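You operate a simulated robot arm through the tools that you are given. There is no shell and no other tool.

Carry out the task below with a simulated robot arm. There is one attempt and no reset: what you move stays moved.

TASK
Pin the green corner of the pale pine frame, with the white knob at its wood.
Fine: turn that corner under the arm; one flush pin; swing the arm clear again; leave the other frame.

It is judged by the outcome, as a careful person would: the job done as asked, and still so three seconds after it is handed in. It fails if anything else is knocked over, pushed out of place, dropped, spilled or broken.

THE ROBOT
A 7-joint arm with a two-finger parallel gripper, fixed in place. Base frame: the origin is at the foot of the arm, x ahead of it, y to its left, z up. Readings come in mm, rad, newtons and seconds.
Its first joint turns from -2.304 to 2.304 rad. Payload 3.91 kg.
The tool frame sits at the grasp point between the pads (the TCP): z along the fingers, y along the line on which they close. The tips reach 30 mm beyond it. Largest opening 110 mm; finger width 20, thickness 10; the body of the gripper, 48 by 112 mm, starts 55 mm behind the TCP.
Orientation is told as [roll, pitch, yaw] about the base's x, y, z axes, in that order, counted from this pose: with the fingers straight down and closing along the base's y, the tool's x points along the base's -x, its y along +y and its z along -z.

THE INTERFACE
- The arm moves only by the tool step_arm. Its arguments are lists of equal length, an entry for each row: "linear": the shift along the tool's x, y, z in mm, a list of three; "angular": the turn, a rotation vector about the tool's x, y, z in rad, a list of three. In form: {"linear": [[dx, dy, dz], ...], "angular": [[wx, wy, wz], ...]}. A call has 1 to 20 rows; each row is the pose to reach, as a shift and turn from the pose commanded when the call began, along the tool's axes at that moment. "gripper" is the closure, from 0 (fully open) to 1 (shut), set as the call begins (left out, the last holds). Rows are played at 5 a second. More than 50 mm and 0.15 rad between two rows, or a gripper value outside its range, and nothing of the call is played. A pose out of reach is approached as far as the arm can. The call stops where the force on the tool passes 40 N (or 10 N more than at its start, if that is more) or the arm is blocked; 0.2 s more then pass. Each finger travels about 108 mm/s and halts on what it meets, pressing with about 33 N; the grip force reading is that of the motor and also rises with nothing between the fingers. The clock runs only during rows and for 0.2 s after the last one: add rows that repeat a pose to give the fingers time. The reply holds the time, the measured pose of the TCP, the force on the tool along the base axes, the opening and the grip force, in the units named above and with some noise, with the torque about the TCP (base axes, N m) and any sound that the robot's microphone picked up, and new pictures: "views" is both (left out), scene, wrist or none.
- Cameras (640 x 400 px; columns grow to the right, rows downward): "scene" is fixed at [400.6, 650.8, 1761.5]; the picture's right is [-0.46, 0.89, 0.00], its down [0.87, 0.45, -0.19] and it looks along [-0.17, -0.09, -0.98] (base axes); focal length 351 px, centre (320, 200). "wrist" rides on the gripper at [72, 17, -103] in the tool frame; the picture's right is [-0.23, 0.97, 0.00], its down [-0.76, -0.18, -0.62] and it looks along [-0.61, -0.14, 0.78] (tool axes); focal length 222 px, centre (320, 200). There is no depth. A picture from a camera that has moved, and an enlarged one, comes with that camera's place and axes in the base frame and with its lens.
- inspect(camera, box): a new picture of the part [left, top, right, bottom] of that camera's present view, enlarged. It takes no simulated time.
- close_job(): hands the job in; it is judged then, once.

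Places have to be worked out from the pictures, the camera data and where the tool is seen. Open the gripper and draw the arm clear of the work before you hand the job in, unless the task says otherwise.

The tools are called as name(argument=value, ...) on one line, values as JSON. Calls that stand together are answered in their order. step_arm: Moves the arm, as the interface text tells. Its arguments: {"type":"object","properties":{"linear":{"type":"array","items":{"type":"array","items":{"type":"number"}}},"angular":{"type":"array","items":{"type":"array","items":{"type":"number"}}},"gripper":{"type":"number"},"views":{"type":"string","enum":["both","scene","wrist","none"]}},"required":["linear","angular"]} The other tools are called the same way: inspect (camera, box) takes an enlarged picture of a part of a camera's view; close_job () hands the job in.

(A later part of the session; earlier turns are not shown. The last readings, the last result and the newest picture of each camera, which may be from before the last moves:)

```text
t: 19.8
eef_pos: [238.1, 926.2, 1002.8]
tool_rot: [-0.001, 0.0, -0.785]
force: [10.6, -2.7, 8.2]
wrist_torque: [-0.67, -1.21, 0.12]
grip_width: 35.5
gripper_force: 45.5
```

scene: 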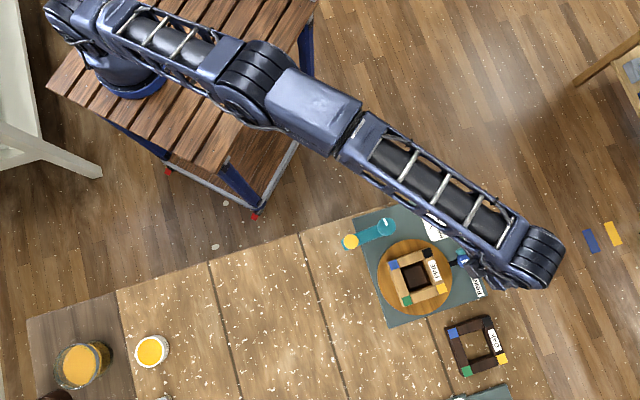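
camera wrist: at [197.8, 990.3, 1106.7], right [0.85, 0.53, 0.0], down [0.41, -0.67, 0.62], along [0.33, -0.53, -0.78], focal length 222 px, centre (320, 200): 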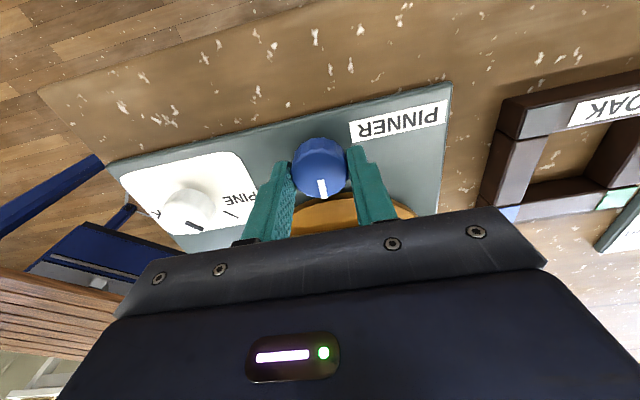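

The side load is down to about 11 N. I'll repeat the counter-clockwise test turn of 0.28 rad.

step_arm(linear=[[0, 0, 0], [0, 0, 0], [0, 0, 0]], angular=[[0, 0, -0.14], [0, 0, -0.28], [0, 0, -0.28]])

inspect(camera="scene", box=[330, 180, 530, 305])

inspect(camera="scene", box=[430, 230, 510, 290])

```text
t: 20.6
eef_pos: [237.4, 927.9, 1003.4]
tool_rot: [-0.001, 0.0, -0.505]
force: [11.6, -13.5, 7.1]
wrist_torque: [-0.38, -0.94, -0.02]
grip_width: 35.7
gripper_force: 44.9
camera wrist: at [181.8, 977.1, 1106.6], right [0.67, 0.74, 0.0], down [0.58, -0.52, 0.62], along [0.46, -0.42, -0.78], focal length 222 px, centre (320, 200)
```

scene: 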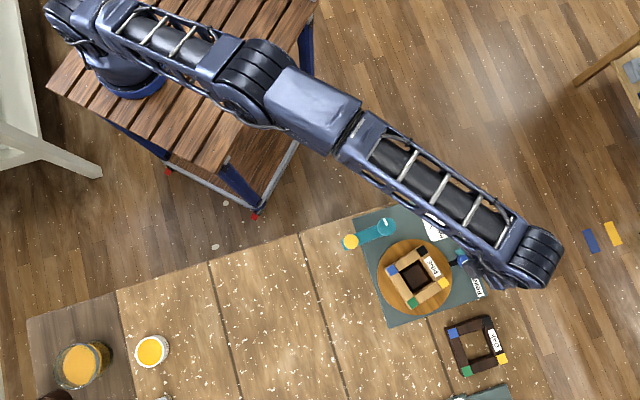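
wrist: 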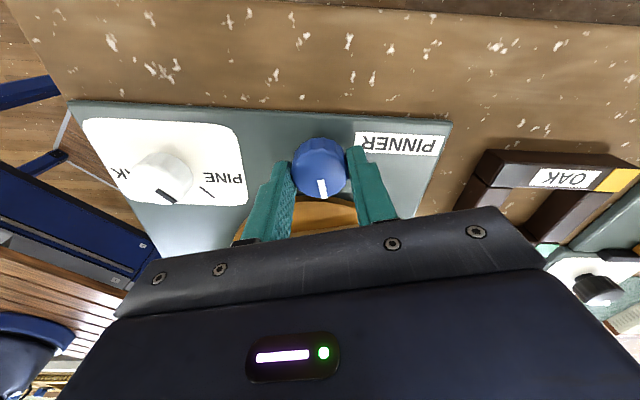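

```text
3.20 times, centred on (430, 242) of scene
camera zoom: at [400.6, 650.8, 1761.5], right [-0.46, 0.89, 0.0], down [0.87, 0.45, -0.19], along [-0.17, -0.09, -0.98], focal length 1124 px, centre (-32, 64)
```

zoom: 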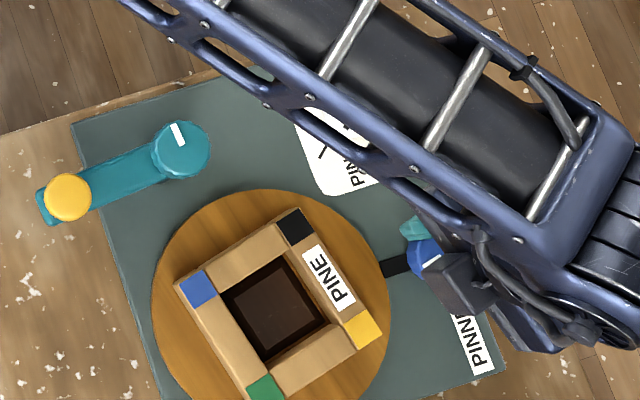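

```text
6.67 times, centred on (470, 260) of scene
camera zoom: at [400.6, 650.8, 1761.5], right [-0.46, 0.89, 0.0], down [0.87, 0.45, -0.19], along [-0.17, -0.09, -0.98], focal length 2342 px, centre (-680, -200)
```

zoom: 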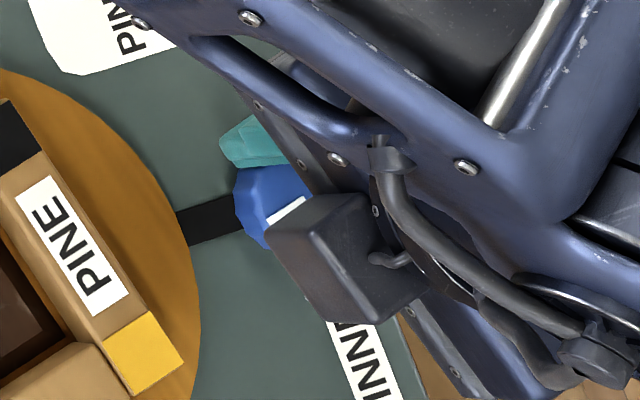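

The turntable turned counter-clockwise with the knob by roughly the same angle, so the blue knob drives it in the same direction. The green corner has to go clockwise to the −y side, about −105° from here. I'll turn clockwise in strokes, first relieving the side load.

step_arm(linear=[[-1, -0.5, 0], [-1, -0.5, 0], [-1, -0.5, 0], [-1, -0.5, 0], [-1, -0.5, 0], [-1, -0.5, 0], [-1, -0.5, 0], [-1, -0.5, 0], [-1, -0.5, 0]], angular=[[0, 0, 0], [0, 0, 0.13], [0, 0, 0.26], [0, 0, 0.39], [0, 0, 0.52], [0, 0, 0.65], [0, 0, 0.78], [0, 0, 0.9], [0, 0, 0.9]])

inspect(camera="scene", box=[330, 180, 530, 305])

```text
t: 22.6
eef_pos: [236.6, 926.3, 1003.6]
tool_rot: [0.001, 0.0, -1.406]
force: [-2.6, 5.4, 2.9]
wrist_torque: [0.19, 0.49, -0.01]
grip_width: 35.4
gripper_force: 44.9
camera wrist: at [241.9, 1001.4, 1106.7], right [1.0, -0.06, 0.0], down [-0.05, -0.78, 0.62], along [-0.04, -0.62, -0.78], focal length 222 px, centre (320, 200)
```

scene: 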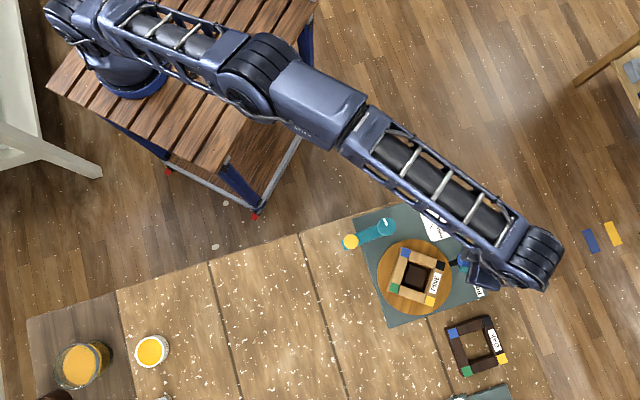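
wrist: 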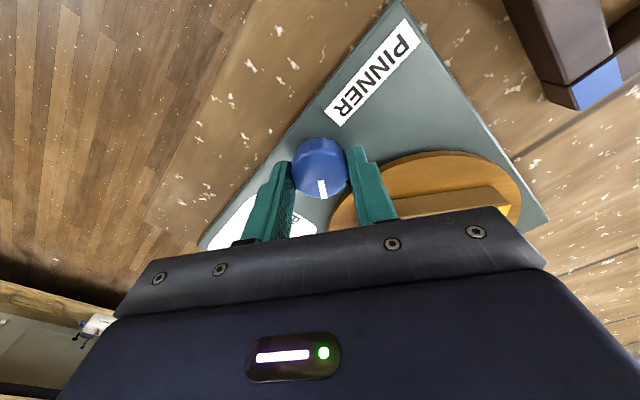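

```text
3.20 times, centred on (430, 242) of scene
camera zoom: at [400.6, 650.8, 1761.5], right [-0.46, 0.89, 0.0], down [0.87, 0.45, -0.19], along [-0.17, -0.09, -0.98], focal length 1124 px, centre (-32, 64)
```

zoom: 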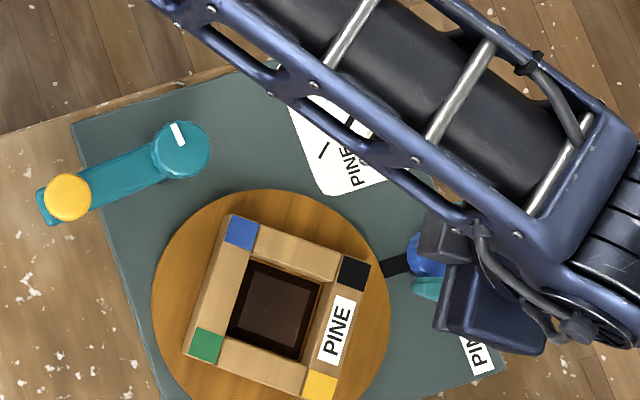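

The 1:1 drive is confirmed: the green corner is now at about −38° around the turntable and needs to reach about −90°. I'll open slightly, rotate back around the knob, and regrip.

step_arm(linear=[[0, 0, 0], [0, 0, 0], [0, 0, 0], [0, 0, 0], [0, 0, 0], [0, 0, 0], [0, 0, 0], [0, 0, 0], [0, 0, 0], [0, 0, 0]], angular=[[0, 0, 0], [0, 0, 0], [0, 0, -0.143], [0, 0, -0.286], [0, 0, -0.429], [0, 0, -0.572], [0, 0, -0.715], [0, 0, -0.858], [0, 0, -1.0], [0, 0, -1.0]], gripper=0.54, views="wrist")

inspect(camera="scene", box=[330, 180, 530, 305])

```text
t: 24.8
eef_pos: [236.6, 927.6, 1003.2]
tool_rot: [0.001, 0.001, -0.404]
force: [-0.2, 0.0, 0.8]
wrist_torque: [-0.04, -0.02, 0.03]
grip_width: 50.5
gripper_force: 0.1
camera wrist: at [177.0, 971.1, 1106.1], right [0.59, 0.81, 0.0], down [0.63, -0.46, 0.62], along [0.5, -0.37, -0.78], focal length 222 px, centre (320, 200)
```

wrist: 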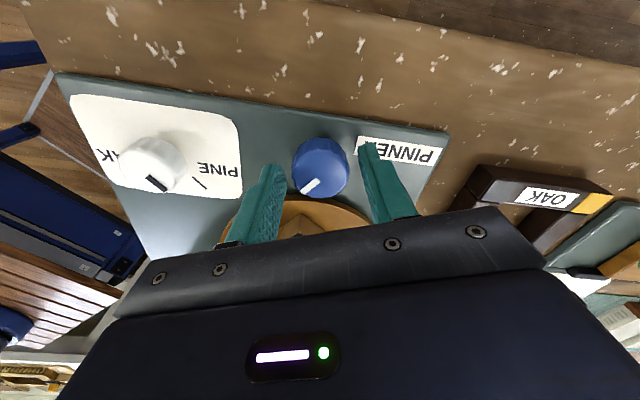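

```text
3.20 times, centred on (430, 242) of scene
camera zoom: at [400.6, 650.8, 1761.5], right [-0.46, 0.89, 0.0], down [0.87, 0.45, -0.19], along [-0.17, -0.09, -0.98], focal length 1124 px, centre (-32, 64)
```

zoom: 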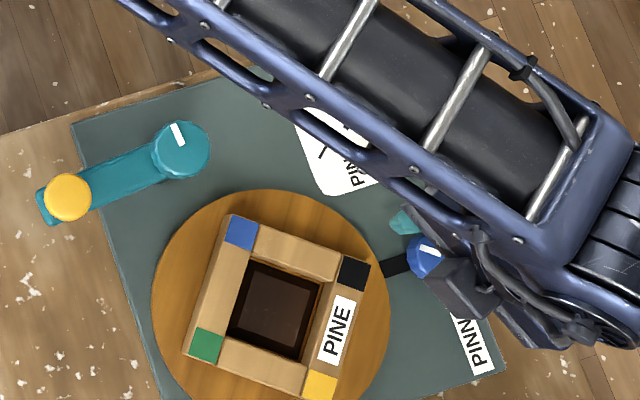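

The turntable held still while I repositioned. I'll close firmly on the knob again.

step_arm(linear=[[0, 0, 0], [0, 0, 0], [0, 0, 0]], angular=[[0, 0, 0], [0, 0, 0], [0, 0, 0]], gripper=0.9, views="none")

```text
t: 25.6
eef_pos: [237.2, 927.1, 1003.0]
tool_rot: [-0.002, 0.0, -0.405]
force: [2.0, 8.5, 1.1]
wrist_torque: [-0.15, 0.0, 0.0]
grip_width: 35.8
gripper_force: 45.3
```

The grip is good, with only about 9 N of side load. I'll turn clockwise 0.92 rad to bring the green corner to about −90°.

step_arm(linear=[[0, 0.5, 0], [0, 0.5, 0], [0, 0.5, 0], [0, 0.5, 0], [0, 0.5, 0], [0, 0.5, 0], [0, 0.5, 0], [0, 0.5, 0]], angular=[[0, 0, 0.131], [0, 0, 0.262], [0, 0, 0.394], [0, 0, 0.526], [0, 0, 0.657], [0, 0, 0.789], [0, 0, 0.92], [0, 0, 0.92]])

inspect(camera="scene", box=[330, 180, 530, 305])

```text
t: 27.4
eef_pos: [236.4, 926.9, 1001.9]
tool_rot: [0.0, 0.0, -1.326]
force: [2.1, 5.9, -6.9]
wrist_torque: [0.55, -0.52, 0.0]
grip_width: 35.7
gripper_force: 45.3
camera wrist: at [235.8, 1001.7, 1106.1], right [1.0, 0.02, 0.0], down [0.01, -0.78, 0.62], along [0.01, -0.62, -0.78], focal length 222 px, centre (320, 200)
```

scene: 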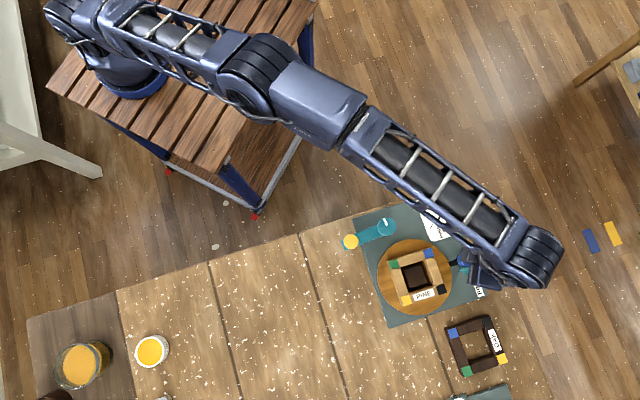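
wrist: 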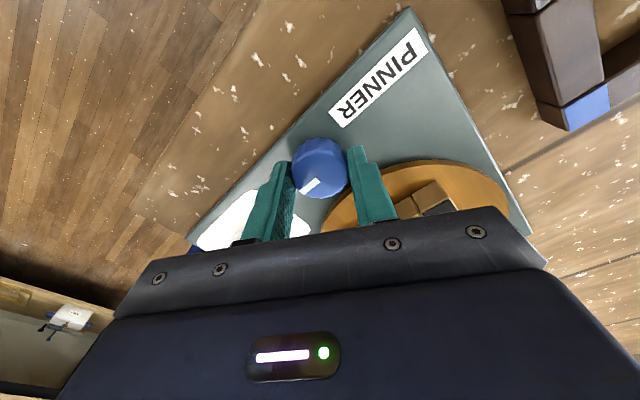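

```text
3.20 times, centred on (430, 242) of scene
camera zoom: at [400.6, 650.8, 1761.5], right [-0.46, 0.89, 0.0], down [0.87, 0.45, -0.19], along [-0.17, -0.09, -0.98], focal length 1124 px, centre (-32, 64)
```

zoom: 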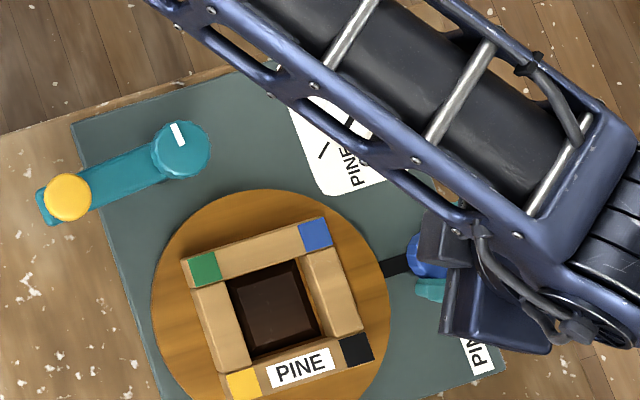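

The green corner is now exactly where the blue one was, at −90° on the hub side. I'll release, rise straight up, and then move above the teal hub at about (264.5, 732.5), turned across the arm's line.

step_arm(linear=[[0, 0, 0], [0, 0, 0], [0, 0, -45], [0, 0, -90], [0, 0, -135], [-35, -4, -145], [-70, -8, -145], [-105, -12, -145], [-140, -15, -145], [-170, -18, -145], [-195, -20, -145], [-195, -20, -145]], angular=[[0, 0, 0], [0, 0, 0], [0, 0, 0], [0, 0, 0], [0, 0, 0], [0, 0, -0.105], [0, 0, -0.21], [0, 0, -0.315], [0, 0, -0.42], [0, 0, -0.525], [0, 0, -0.626], [0, 0, -0.626]], gripper=0.4)

inspect(camera="wrist", box=[220, 50, 420, 210])

inspect(camera="scene", box=[330, 180, 530, 305])

```text
t: 30.0
eef_pos: [267.0, 735.2, 1146.7]
tool_rot: [0.001, 0.0, -0.699]
force: [0.2, 0.2, 0.0]
wrist_torque: [-0.03, 0.01, 0.03]
grip_width: 65.7
gripper_force: 0.0
out of reach, approached as far as the arm can: row 5
camera wrist: at [221.7, 794.4, 1251.0], right [0.8, 0.6, 0.0], down [0.47, -0.63, 0.62], along [0.37, -0.5, -0.78], focal length 222 px, centre (320, 200)
```

scene: 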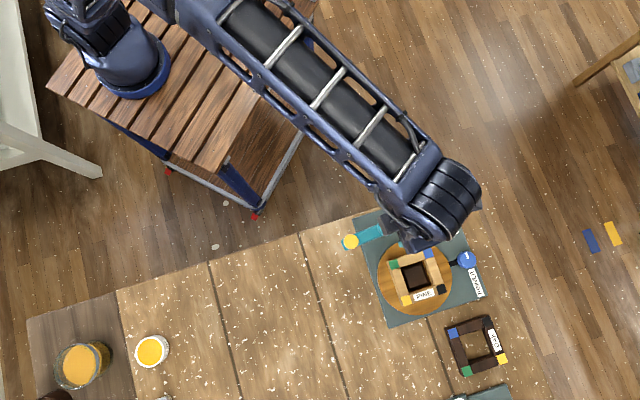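
wrist: 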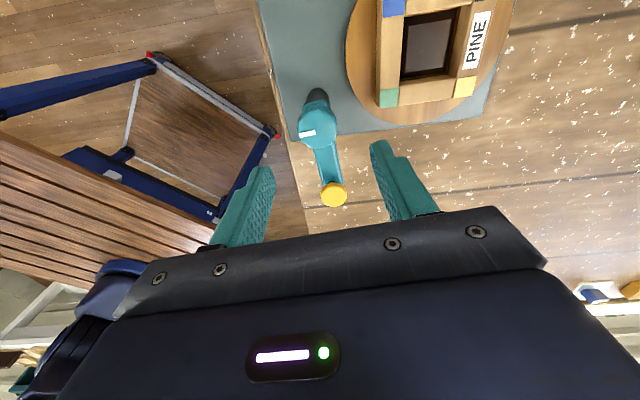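

```text
2.50 times, centred on (320, 130) of wrist
camera zoom: at [221.7, 794.4, 1251.0], right [0.8, 0.6, 0.0], down [0.47, -0.63, 0.62], along [0.37, -0.5, -0.78], focal length 555 px, centre (320, 375)
```

zoom: 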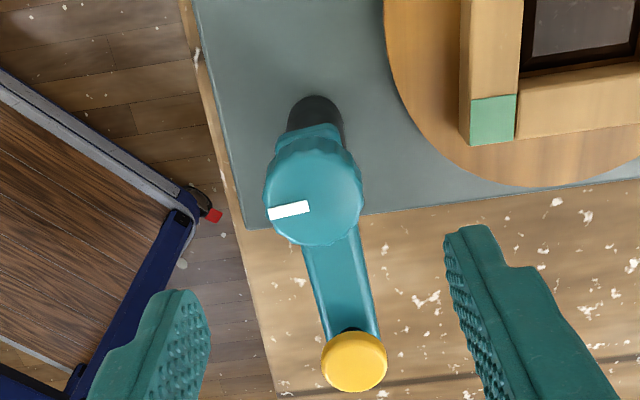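

```text
3.20 times, centred on (430, 242) of scene
camera zoom: at [400.6, 650.8, 1761.5], right [-0.46, 0.89, 0.0], down [0.87, 0.45, -0.19], along [-0.17, -0.09, -0.98], focal length 1124 px, centre (-32, 64)
```

zoom: 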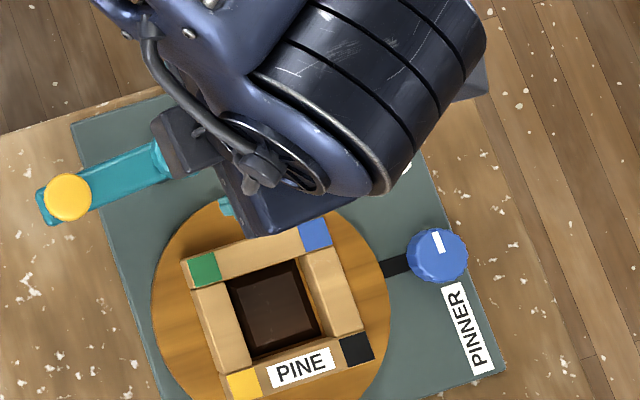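

The teal cap is about 1–2 mm off the tool axis toward −y and about 35 mm across. I'll descend beside it with the tips about 15 mm below its top.

step_arm(linear=[[0, -1.7, 25], [0, -1.7, 50], [0, -1.7, 65], [0, -1.7, 75], [0, -1.7, 75]], angular=[[0, 0, 0], [0, 0, 0], [0, 0, 0], [0, 0, 0], [0, 0, 0]], views="wrist")

inspect(camera="wrist", box=[230, 80, 410, 230])

```text
t: 31.2
eef_pos: [266.1, 731.8, 1073.1]
tool_rot: [-0.001, 0.0, -0.698]
force: [-0.3, 0.3, 0.9]
wrist_torque: [-0.03, 0.01, 0.02]
grip_width: 66.2
gripper_force: 0.1
camera wrist: at [221.7, 791.5, 1175.9], right [0.8, 0.6, 0.0], down [0.47, -0.63, 0.62], along [0.37, -0.5, -0.78], focal length 222 px, centre (320, 200)
```

wrist: 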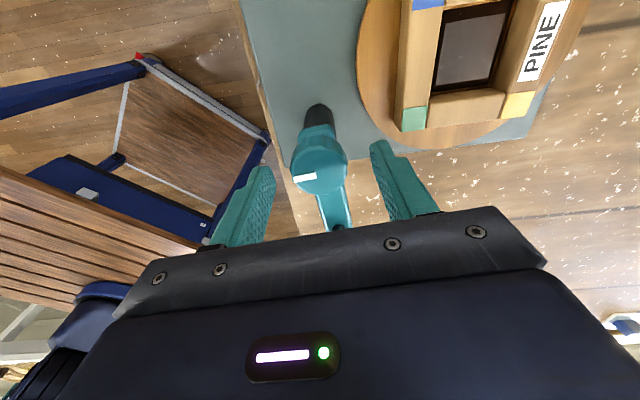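

```text
2.67 times, centred on (320, 155) of wrist
camera zoom: at [221.7, 791.5, 1175.9], right [0.8, 0.6, 0.0], down [0.47, -0.63, 0.62], along [0.37, -0.5, -0.78], focal length 592 px, centre (320, 320)
```

zoom: 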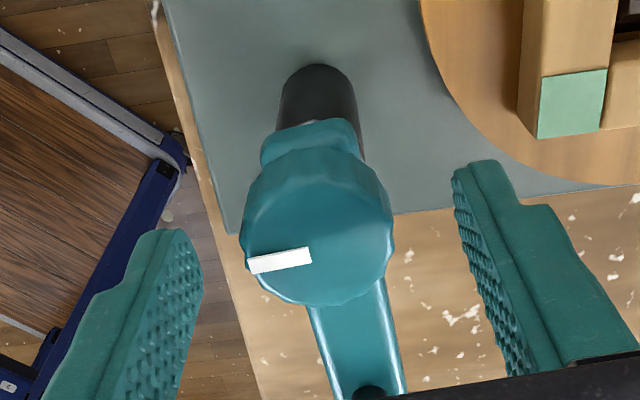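

The cap is centred between the fingers, so I'll close firmly on it.

step_arm(linear=[[0.5, 0, 0], [0.5, 0, 0], [0.5, 0, 0]], angular=[[0, 0, 0], [0, 0, 0], [0, 0, 0]], gripper=0.9, views="wrist")

inspect(camera="wrist", box=[230, 80, 410, 230])

```text
t: 32.0
eef_pos: [266.2, 731.4, 1072.4]
tool_rot: [-0.002, 0.0, -0.698]
force: [-1.0, -14.7, -3.0]
wrist_torque: [-0.21, -0.28, 0.07]
grip_width: 35.3
gripper_force: 45.2
camera wrist: at [221.2, 791.6, 1176.1], right [0.8, 0.6, 0.0], down [0.47, -0.63, 0.62], along [0.37, -0.5, -0.78], focal length 222 px, centre (320, 200)
```

wrist: 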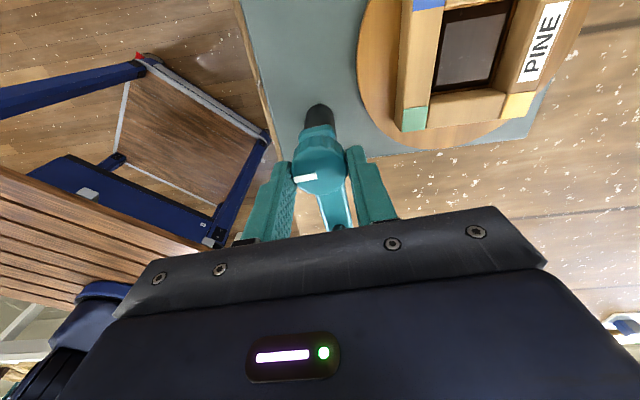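

```text
2.67 times, centred on (320, 155) of wrist
camera zoom: at [221.2, 791.6, 1176.1], right [0.8, 0.6, 0.0], down [0.47, -0.63, 0.62], along [0.37, -0.5, -0.78], focal length 592 px, centre (320, 320)
```

zoom: 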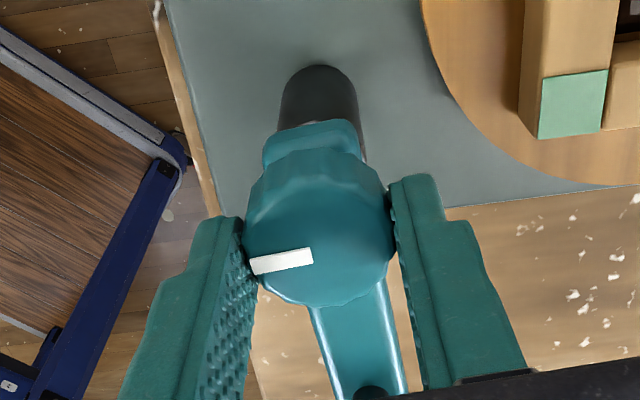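

The cap is gripped at 35 mm with a modest side load. I'll ease it and swing counter-clockwise by 0.42 rad as a trial.

step_arm(linear=[[-0.5, -0.9, 0], [-0.5, -0.9, 0], [-0.5, -0.9, 0], [-0.5, -0.9, 0], [-0.5, -0.9, 0]], angular=[[0, 0, 0], [0, 0, -0.14], [0, 0, -0.28], [0, 0, -0.42], [0, 0, -0.42]])

inspect(camera="scene", box=[330, 180, 530, 305])

inspect(camera="wrist", box=[230, 80, 410, 230])

```text
t: 33.3
eef_pos: [264.7, 732.3, 1072.6]
tool_rot: [0.0, -0.001, -0.279]
force: [3.4, 18.3, -8.0]
wrist_torque: [0.25, 0.01, -0.02]
grip_width: 35.2
gripper_force: 45.3
stopped in row 5: the force on the tool passed its limit at 41 N (the readings are from after the stop); the commanded pose is now the measured one
camera wrist: at [200.9, 768.3, 1176.3], right [0.49, 0.87, 0.0], down [0.68, -0.38, 0.62], along [0.55, -0.3, -0.78], focal length 222 px, centre (320, 200)
```

scene: 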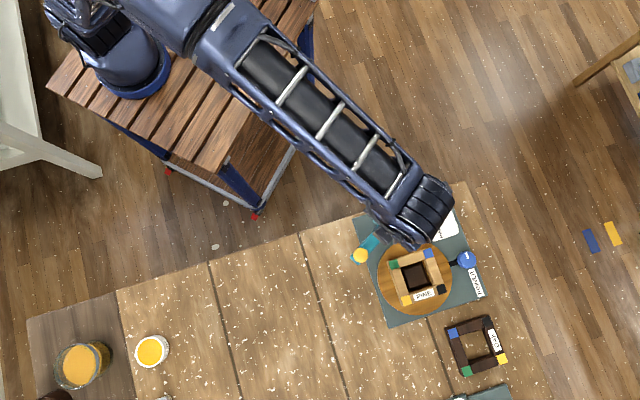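
wrist: 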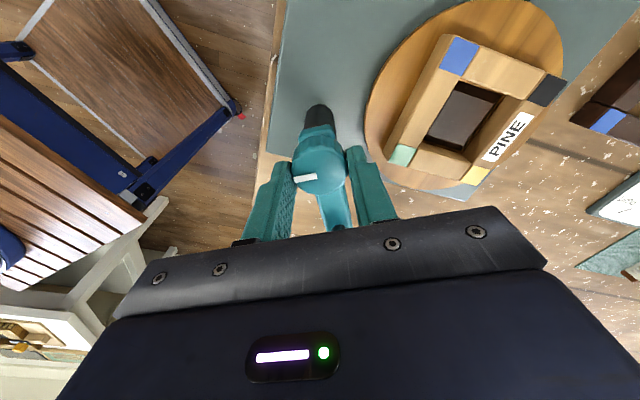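

```text
3.20 times, centred on (430, 242) of scene
camera zoom: at [400.6, 650.8, 1761.5], right [-0.46, 0.89, 0.0], down [0.87, 0.45, -0.19], along [-0.17, -0.09, -0.98], focal length 1124 px, centre (-32, 64)
```

zoom: 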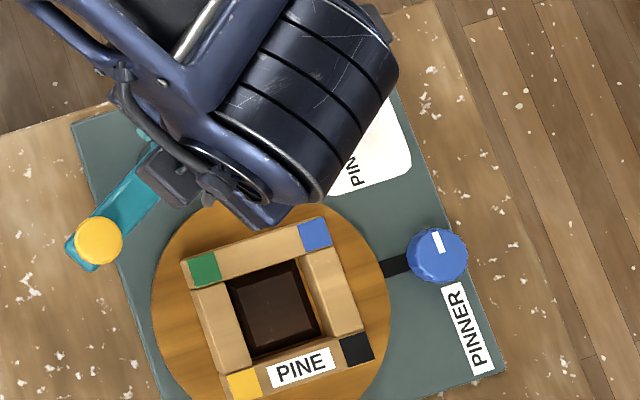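

```text
2.67 times, centred on (320, 155) of wrist
camera zoom: at [200.9, 768.3, 1176.3], right [0.49, 0.87, 0.0], down [0.68, -0.38, 0.62], along [0.55, -0.3, -0.78], focal length 592 px, centre (320, 320)
```

zoom: 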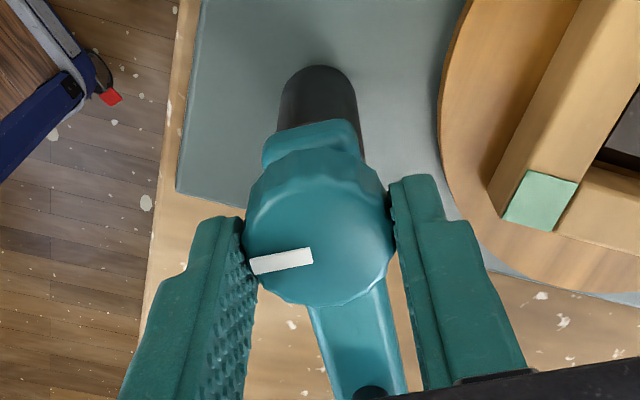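

The arm swings with the cap (about 24° so far), and the stop came from side load building up. I'll re-centre by about 1.3 mm along the push and read the force.

step_arm(linear=[[0.2, 1.3, 0], [0.2, 1.3, 0]], angular=[[0, 0, 0], [0, 0, 0]], views="none")

```text
t: 33.9
eef_pos: [265.9, 732.8, 1072.4]
tool_rot: [0.001, 0.001, -0.28]
force: [5.3, 5.6, -14.9]
wrist_torque: [0.69, 0.21, -0.02]
grip_width: 35.5
gripper_force: 45.2
```

Side load is down to about 8 N, with a slight upward pull. I'll lower 0.7 mm and continue swinging counter-clockwise by 0.56 rad.

step_arm(linear=[[0, 0.3, 0.7], [0, 0.3, 0.7], [0, 0.3, 0.7], [0, 0.3, 0.7], [0, 0.3, 0.7], [0, 0.3, 0.7]], angular=[[0, 0, 0], [0, 0, -0.14], [0, 0, -0.28], [0, 0, -0.42], [0, 0, -0.56], [0, 0, -0.56]])

inspect(camera="scene", box=[330, 180, 530, 305])

inspect(camera="wrist", box=[230, 80, 470, 230])

```text
t: 35.3
eef_pos: [265.4, 732.4, 1072.9]
tool_rot: [0.0, -0.001, 0.286]
force: [-2.8, -3.8, -15.4]
wrist_torque: [-0.59, 0.29, 0.0]
grip_width: 35.6
gripper_force: 44.9
camera wrist: at [191.6, 728.8, 1176.4], right [-0.05, 1.0, 0.0], down [0.78, 0.04, 0.62], along [0.62, 0.03, -0.78], focal length 222 px, centre (320, 200)
```

scene: 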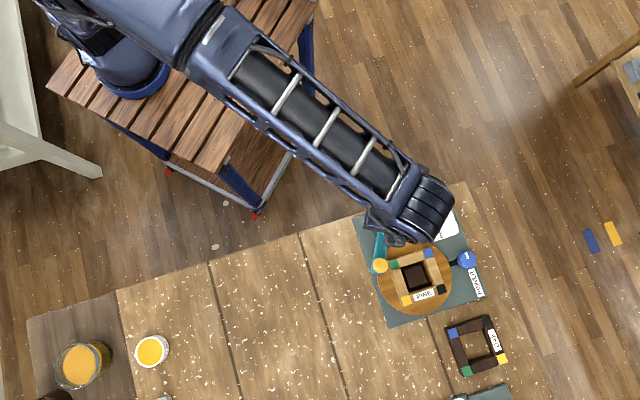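
wrist: 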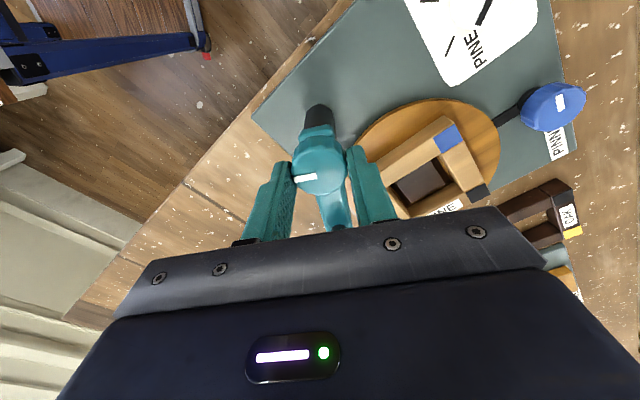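

```text
3.20 times, centred on (430, 242) of scene
camera zoom: at [400.6, 650.8, 1761.5], right [-0.46, 0.89, 0.0], down [0.87, 0.45, -0.19], along [-0.17, -0.09, -0.98], focal length 1124 px, centre (-32, 64)
```

zoom: 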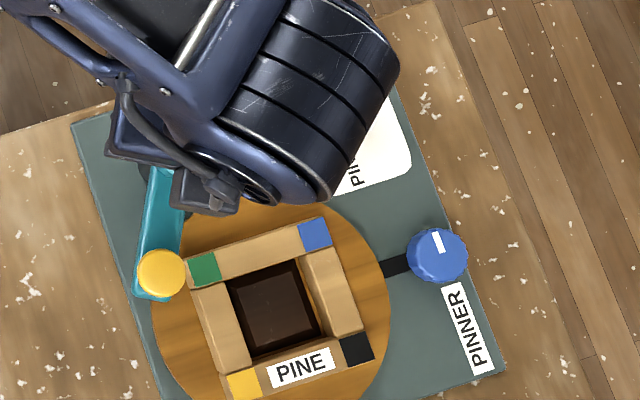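

```text
2.67 times, centred on (350, 155) of wrist
camera zoom: at [191.6, 728.8, 1176.4], right [-0.05, 1.0, 0.0], down [0.78, 0.04, 0.62], along [0.62, 0.03, -0.78], focal length 592 px, centre (240, 320)
```

zoom: 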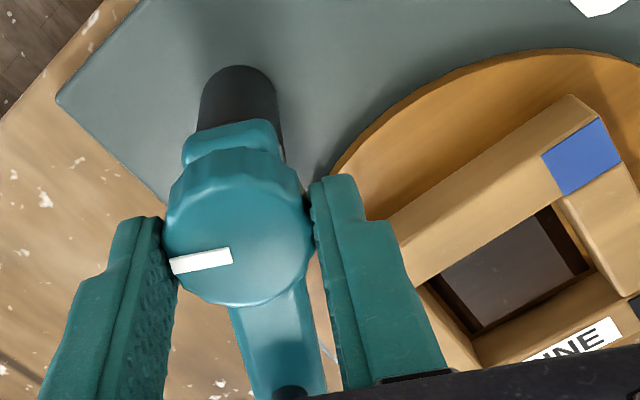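

The arm is now at about 15° and the green corner lies at about 43.5° from the hub at a matching radius. I'll continue 0.44 rad counter-clockwise and look.

step_arm(linear=[[0, 0, 0.5], [0, 0, 0.5], [0, 0, 0.5], [0, 0, 0.5], [0, 0, 0.5]], angular=[[0, 0, -0.13], [0, 0, -0.26], [0, 0, -0.36], [0, 0, -0.44], [0, 0, -0.44]])

inspect(camera="scene", box=[350, 210, 450, 310])

inspect(camera="wrist", box=[230, 80, 470, 230])

```text
t: 36.5
eef_pos: [265.7, 733.2, 1073.3]
tool_rot: [-0.001, -0.001, 0.722]
force: [7.6, 7.4, -17.6]
wrist_torque: [-0.04, -0.65, 0.09]
grip_width: 35.5
gripper_force: 44.7
camera wrist: at [199.9, 697.9, 1176.3], right [-0.47, 0.88, 0.0], down [0.69, 0.37, 0.62], along [0.55, 0.3, -0.78], focal length 222 px, centre (320, 200)
```

scene: 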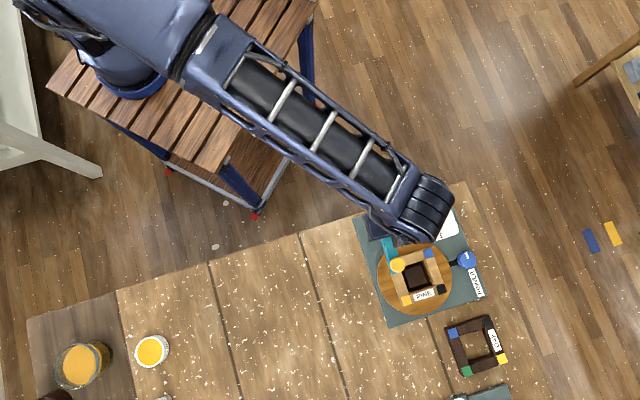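
wrist: 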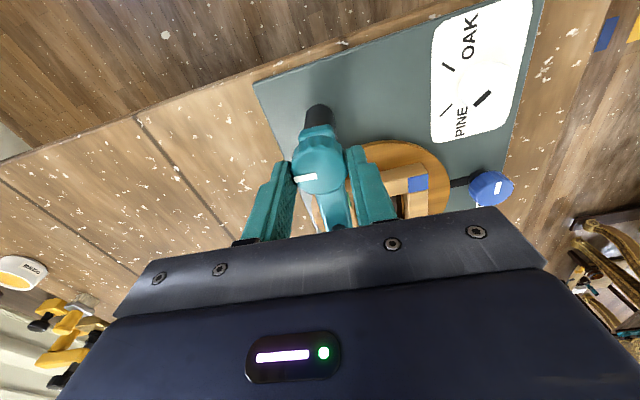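

```text
4.00 times, centred on (400, 260) of scene
camera zoom: at [400.6, 650.8, 1761.5], right [-0.46, 0.89, 0.0], down [0.87, 0.45, -0.19], along [-0.17, -0.09, -0.98], focal length 1406 px, centre (0, -40)
```

zoom: 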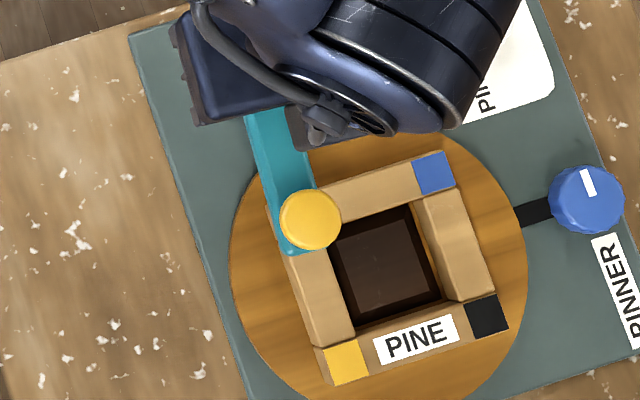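

```text
2.67 times, centred on (350, 155) of wrist
camera zoom: at [199.9, 697.9, 1176.3], right [-0.47, 0.88, 0.0], down [0.69, 0.37, 0.62], along [0.55, 0.3, -0.78], focal length 592 px, centre (240, 320)
```

zoom: 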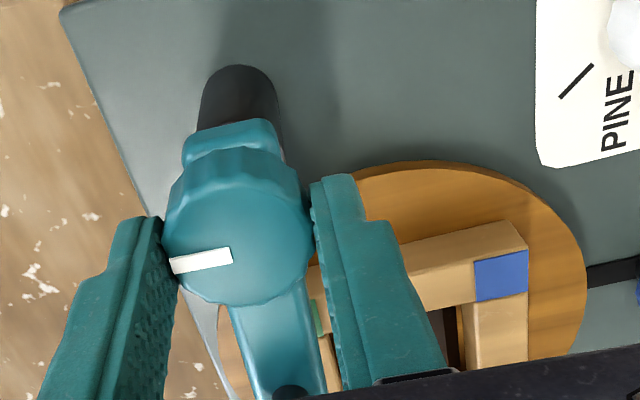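

Fitting the button's path gives a hub at (265, 730.6) with radius 77.9 mm, so the arm is at 41.5° and the green corner's centre is at 44.8° with the same radius. I'll turn the last 0.06 rad.

step_arm(linear=[[0, 0, 0.5], [0, 0, 0.5], [0, 0, 0.5]], angular=[[0, 0, -0.03], [0, 0, -0.06], [0, 0, -0.06]])

inspect(camera="scene", box=[350, 210, 450, 310])

```text
t: 37.3
eef_pos: [264.8, 733.5, 1073.3]
tool_rot: [0.0, -0.002, 0.783]
force: [4.6, 4.1, -2.4]
wrist_torque: [-0.23, -0.4, -0.01]
grip_width: 35.3
gripper_force: 45.3
camera wrist: at [202.2, 694.1, 1176.4], right [-0.53, 0.85, 0.0], down [0.67, 0.41, 0.62], along [0.53, 0.33, -0.78], focal length 222 px, centre (320, 200)
```

scene: 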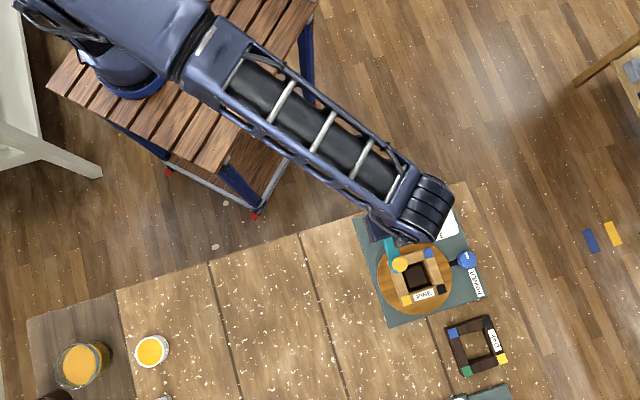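
wrist: 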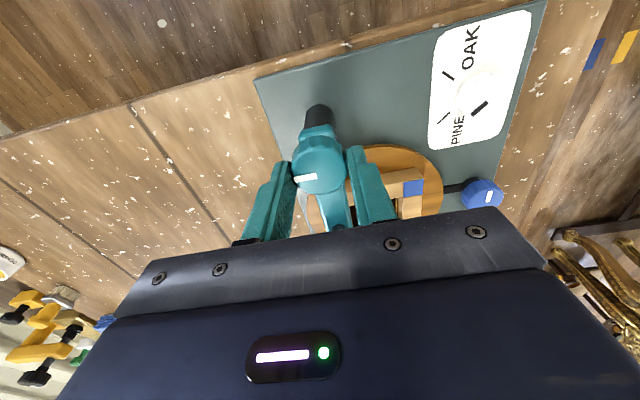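

```text
4.00 times, centred on (400, 260) of scene
camera zoom: at [400.6, 650.8, 1761.5], right [-0.46, 0.89, 0.0], down [0.87, 0.45, -0.19], along [-0.17, -0.09, -0.98], focal length 1406 px, centre (0, -40)
```

zoom: 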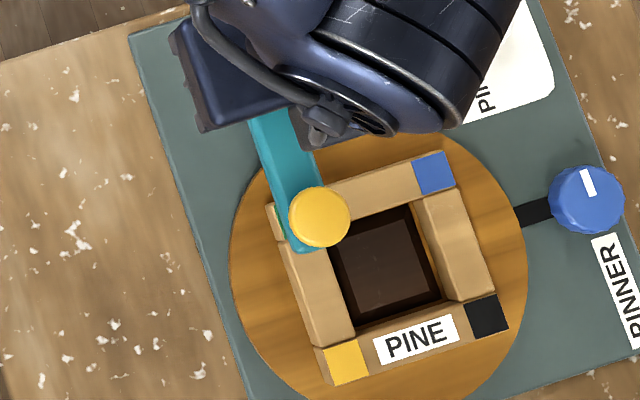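

The button is now at about (319.6, 786), matching the green corner at (320.2, 785.4), and the turntable hasn't moved. I'll release the cap and rise to verify from above.

step_arm(linear=[[0, 0, 0], [0, 0, 0], [0, 0, -30], [0, 0, -60], [0, 0, -90], [0, 0, -90]], angular=[[0, 0, 0], [0, 0, 0], [0, 0, 0], [0, 0, 0], [0, 0, 0], [0, 0, 0]], gripper=0.45)

inspect(camera="scene", box=[350, 210, 450, 310])

inspect(camera="wrist", box=[240, 60, 440, 220])

```text
t: 38.7
eef_pos: [264.3, 731.0, 1166.0]
tool_rot: [0.001, -0.002, 0.781]
force: [-0.9, 0.4, -0.3]
wrist_torque: [-0.01, -0.01, -0.01]
grip_width: 60.4
gripper_force: 0.1
camera wrist: at [199.8, 692.6, 1269.3], right [-0.53, 0.85, 0.0], down [0.67, 0.41, 0.62], along [0.53, 0.33, -0.78], focal length 222 px, centre (320, 200)
```

scene: 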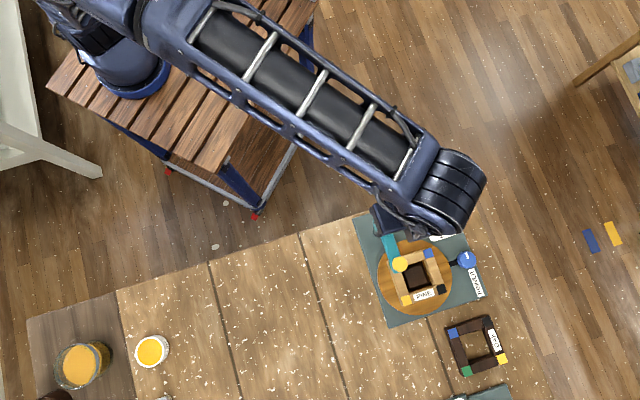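
wrist: 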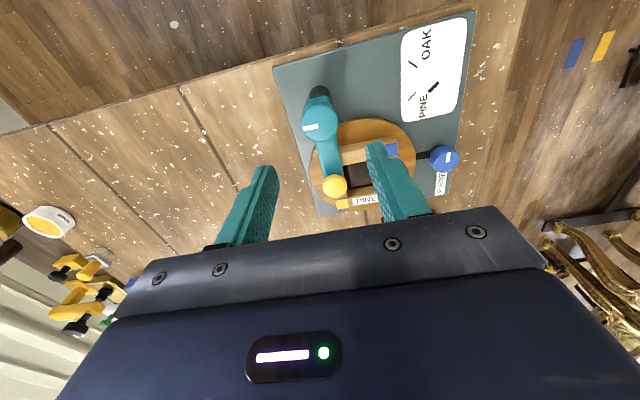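

```text
4.00 times, centred on (400, 260) of scene
camera zoom: at [400.6, 650.8, 1761.5], right [-0.46, 0.89, 0.0], down [0.87, 0.45, -0.19], along [-0.17, -0.09, -0.98], focal length 1406 px, centre (0, -40)
```

zoom: 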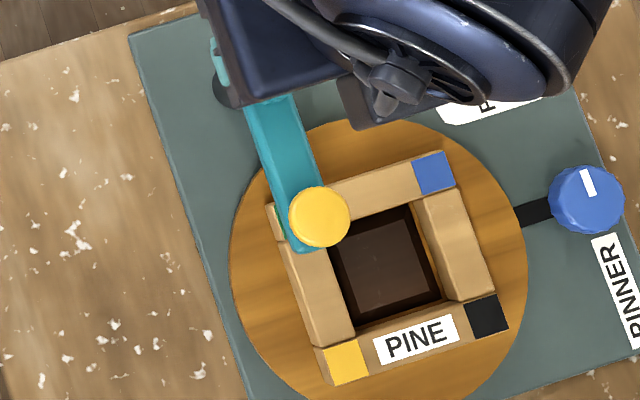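

```text
2.50 times, centred on (340, 140) of wrist
camera zoom: at [199.8, 692.6, 1269.3], right [-0.53, 0.85, 0.0], down [0.67, 0.41, 0.62], along [0.53, 0.33, -0.78], focal length 555 px, centre (270, 350)
```

zoom: 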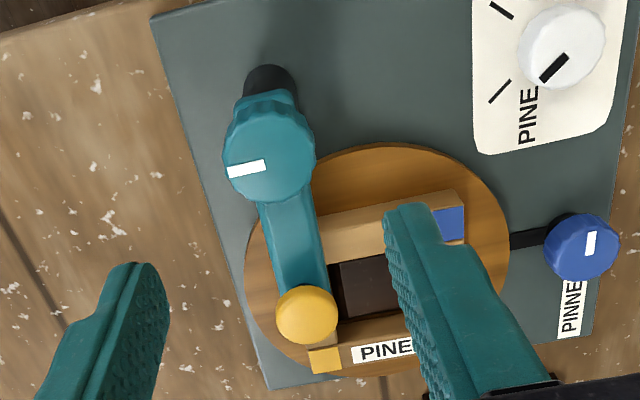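

The arm stayed in place over the green corner and the white knob still points at PINE. I'll close the fingers and move above the yellow button at about (319, 786.5).

step_arm(linear=[[-26, 0, 0], [-52, 0, 0], [-78, 0.3, 0], [-78, 0.3, 30], [-78, 0.3, 50], [-78, 0.3, 50]], angular=[[0, 0, 0], [0, 0, 0], [0, 0, 0], [0, 0, 0], [0, 0, 0], [0, 0, 0]], gripper=1.0)

inspect(camera="wrist", box=[240, 60, 440, 220])

inspect(camera="scene", box=[350, 210, 450, 310])

```text
t: 40.1
eef_pos: [321.0, 787.9, 1113.8]
tool_rot: [0.0, -0.001, 0.783]
force: [0.0, 0.0, 1.0]
wrist_torque: [0.01, -0.03, -0.01]
grip_width: 0.0
gripper_force: 32.3
camera wrist: at [256.5, 748.8, 1216.9], right [-0.52, 0.85, 0.0], down [0.67, 0.41, 0.62], along [0.53, 0.33, -0.78], focal length 222 px, centre (320, 200)
```

scene: 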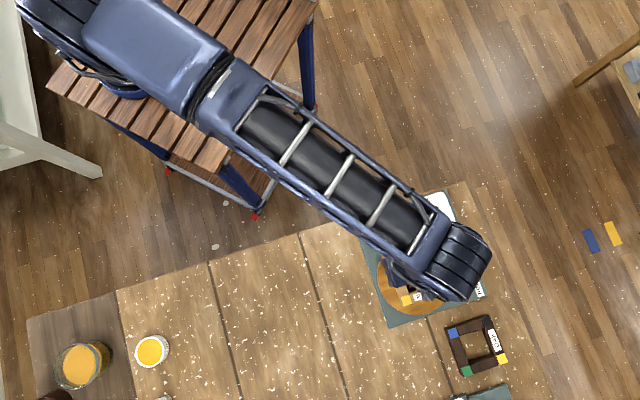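
wrist: 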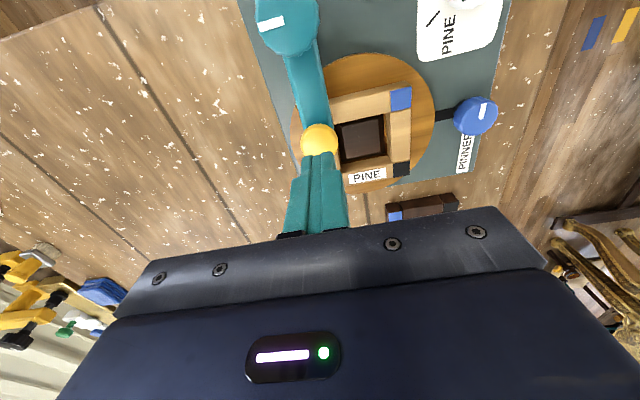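

```text
2.50 times, centred on (340, 140) of wrist
camera zoom: at [256.5, 748.8, 1216.9], right [-0.52, 0.85, 0.0], down [0.67, 0.41, 0.62], along [0.53, 0.33, -0.78], focal length 555 px, centre (270, 350)
```

zoom: 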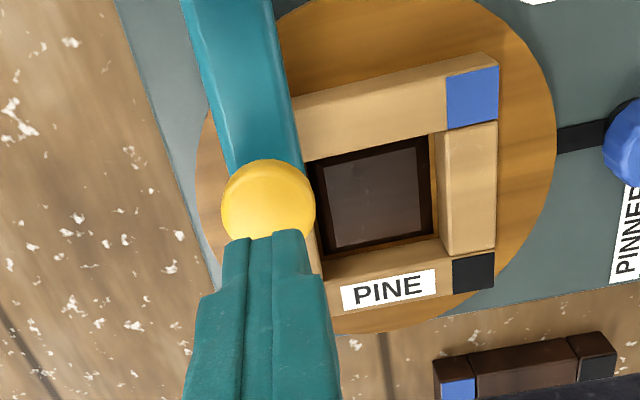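

```text
4.00 times, centred on (400, 260) of scene
camera zoom: at [400.6, 650.8, 1761.5], right [-0.46, 0.89, 0.0], down [0.87, 0.45, -0.19], along [-0.17, -0.09, -0.98], focal length 1406 px, centre (0, -40)
```

zoom: 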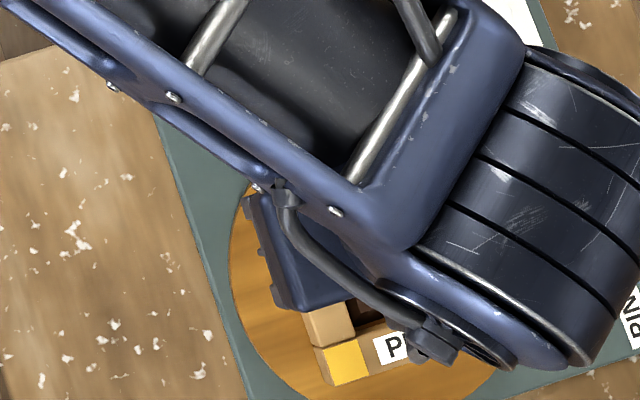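

The fingertips are aligned over the button within about 1.5 mm. I'll lower until the tips are just at the button's top and read the force.

step_arm(linear=[[0.3, 0, 12], [0.5, 0.2, 22], [0.5, 0.2, 26], [0.5, 0.2, 27], [0.5, 0.2, 28], [0.5, 0.2, 29]], angular=[[0, 0, 0], [0, 0, 0], [0, 0, 0], [0, 0, 0], [0, 0, 0], [0, 0, 0]], views="wrist")

inspect(camera="wrist", box=[240, 60, 440, 220])

```text
t: 41.5
eef_pos: [320.2, 786.1, 1084.2]
tool_rot: [0.0, -0.003, 0.781]
force: [-0.6, 0.0, 1.6]
wrist_torque: [0.01, 0.0, -0.04]
grip_width: 0.0
gripper_force: 33.0
camera wrist: at [257.2, 748.1, 1186.9], right [-0.53, 0.85, 0.0], down [0.67, 0.41, 0.62], along [0.53, 0.33, -0.78], focal length 222 px, centre (320, 200)
```

wrist: 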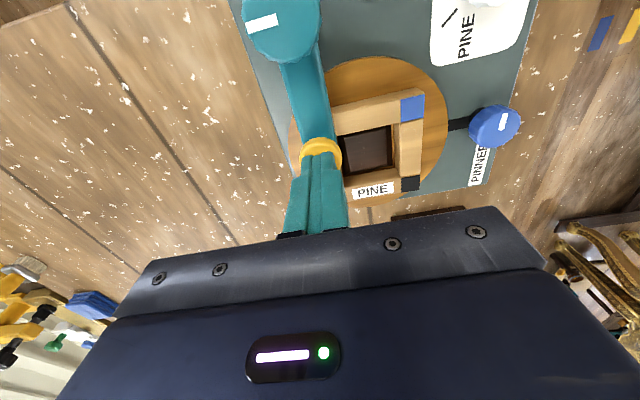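

```text
2.50 times, centred on (340, 140) of wrist
camera zoom: at [257.2, 748.1, 1186.9], right [-0.53, 0.85, 0.0], down [0.67, 0.41, 0.62], along [0.53, 0.33, -0.78], focal length 555 px, centre (270, 350)
```

zoom: 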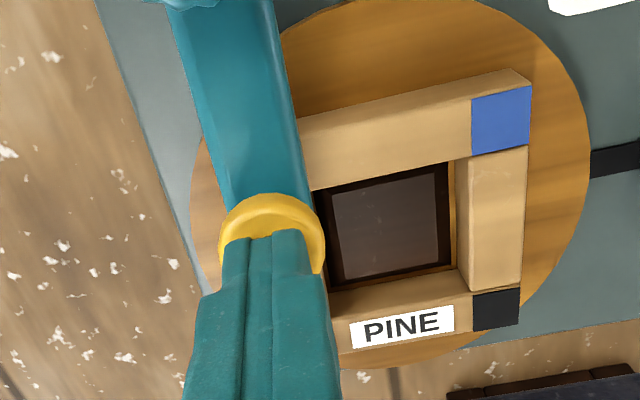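

The tips are just at the button, with no load yet. I'll press down in 1 mm steps as one continuous push.

step_arm(linear=[[0, 0, 1], [0, 0, 2], [0, 0, 3], [0, 0, 4], [0, 0, 5]], angular=[[0, 0, 0], [0, 0, 0], [0, 0, 0], [0, 0, 0], [0, 0, 0]], views="wrist")

inspect(camera="wrist", box=[240, 60, 440, 220])

```text
t: 42.7
eef_pos: [320.9, 786.5, 1076.7]
tool_rot: [0.001, -0.001, 0.782]
force: [0.3, -1.1, 1.7]
wrist_torque: [-0.05, -0.02, 0.03]
grip_width: 0.0
gripper_force: 32.5
heard: click
camera wrist: at [256.8, 747.9, 1181.1], right [-0.53, 0.85, 0.0], down [0.67, 0.41, 0.62], along [0.53, 0.33, -0.78], focal length 222 px, centre (320, 200)
```

wrist: 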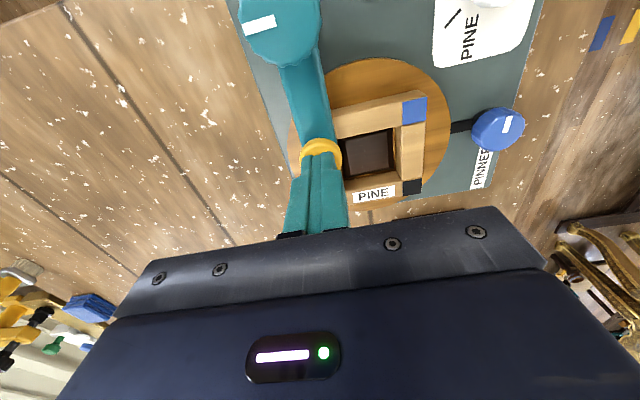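

```text
2.50 times, centred on (340, 140) of wrist
camera zoom: at [256.8, 747.9, 1181.1], right [-0.53, 0.85, 0.0], down [0.67, 0.41, 0.62], along [0.53, 0.33, -0.78], focal length 555 px, centre (270, 350)
```

zoom: 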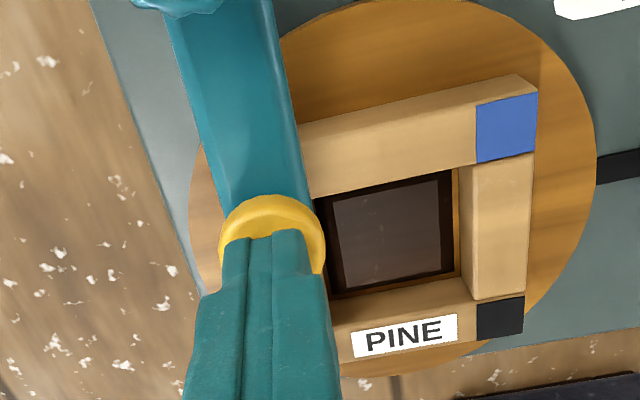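

I heard a click, so the button has fired once. I'll lift straight off without re-pressing.

step_arm(linear=[[0, 0, -15], [0, 0, -45], [0, 0, -85], [0, 0, -85]], angular=[[0, 0, 0], [0, 0, 0], [0, 0, 0], [0, 0, 0]])

inspect(camera="wrist", box=[240, 60, 440, 220])

```text
t: 43.7
eef_pos: [320.4, 788.2, 1163.4]
tool_rot: [-0.001, -0.003, 0.783]
force: [-0.4, -0.3, -0.3]
wrist_torque: [0.0, -0.03, 0.01]
grip_width: 0.0
gripper_force: 33.0
camera wrist: at [258.4, 749.2, 1266.8], right [-0.52, 0.85, 0.0], down [0.67, 0.41, 0.62], along [0.53, 0.33, -0.78], focal length 222 px, centre (320, 200)
```

scene: 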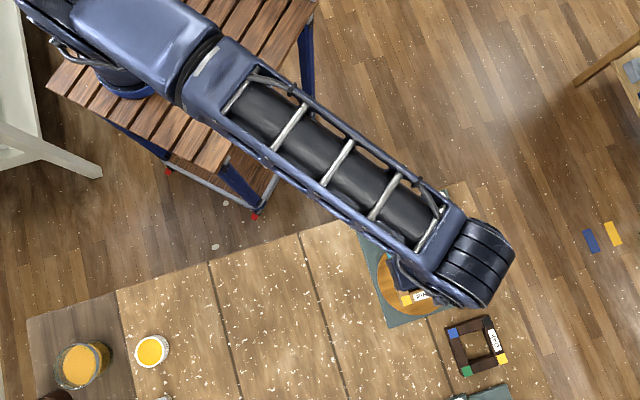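
wrist: 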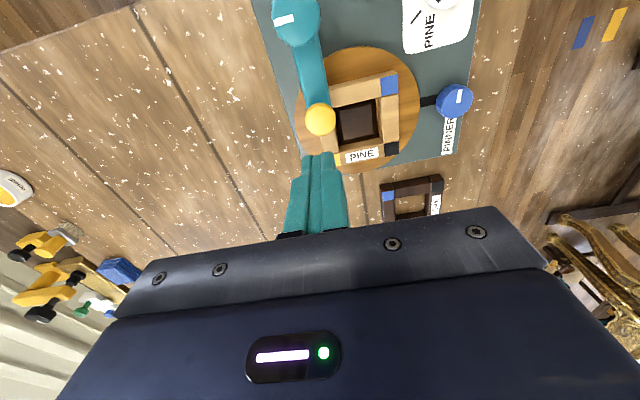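

```text
2.50 times, centred on (340, 140) of wrist
camera zoom: at [258.4, 749.2, 1266.8], right [-0.52, 0.85, 0.0], down [0.67, 0.41, 0.62], along [0.53, 0.33, -0.78], focal length 555 px, centre (270, 350)
```

zoom: 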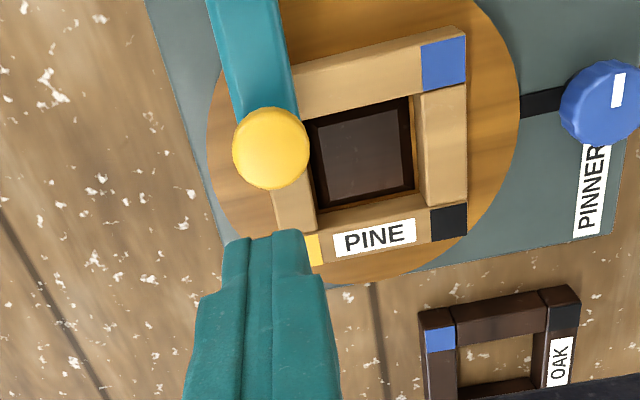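

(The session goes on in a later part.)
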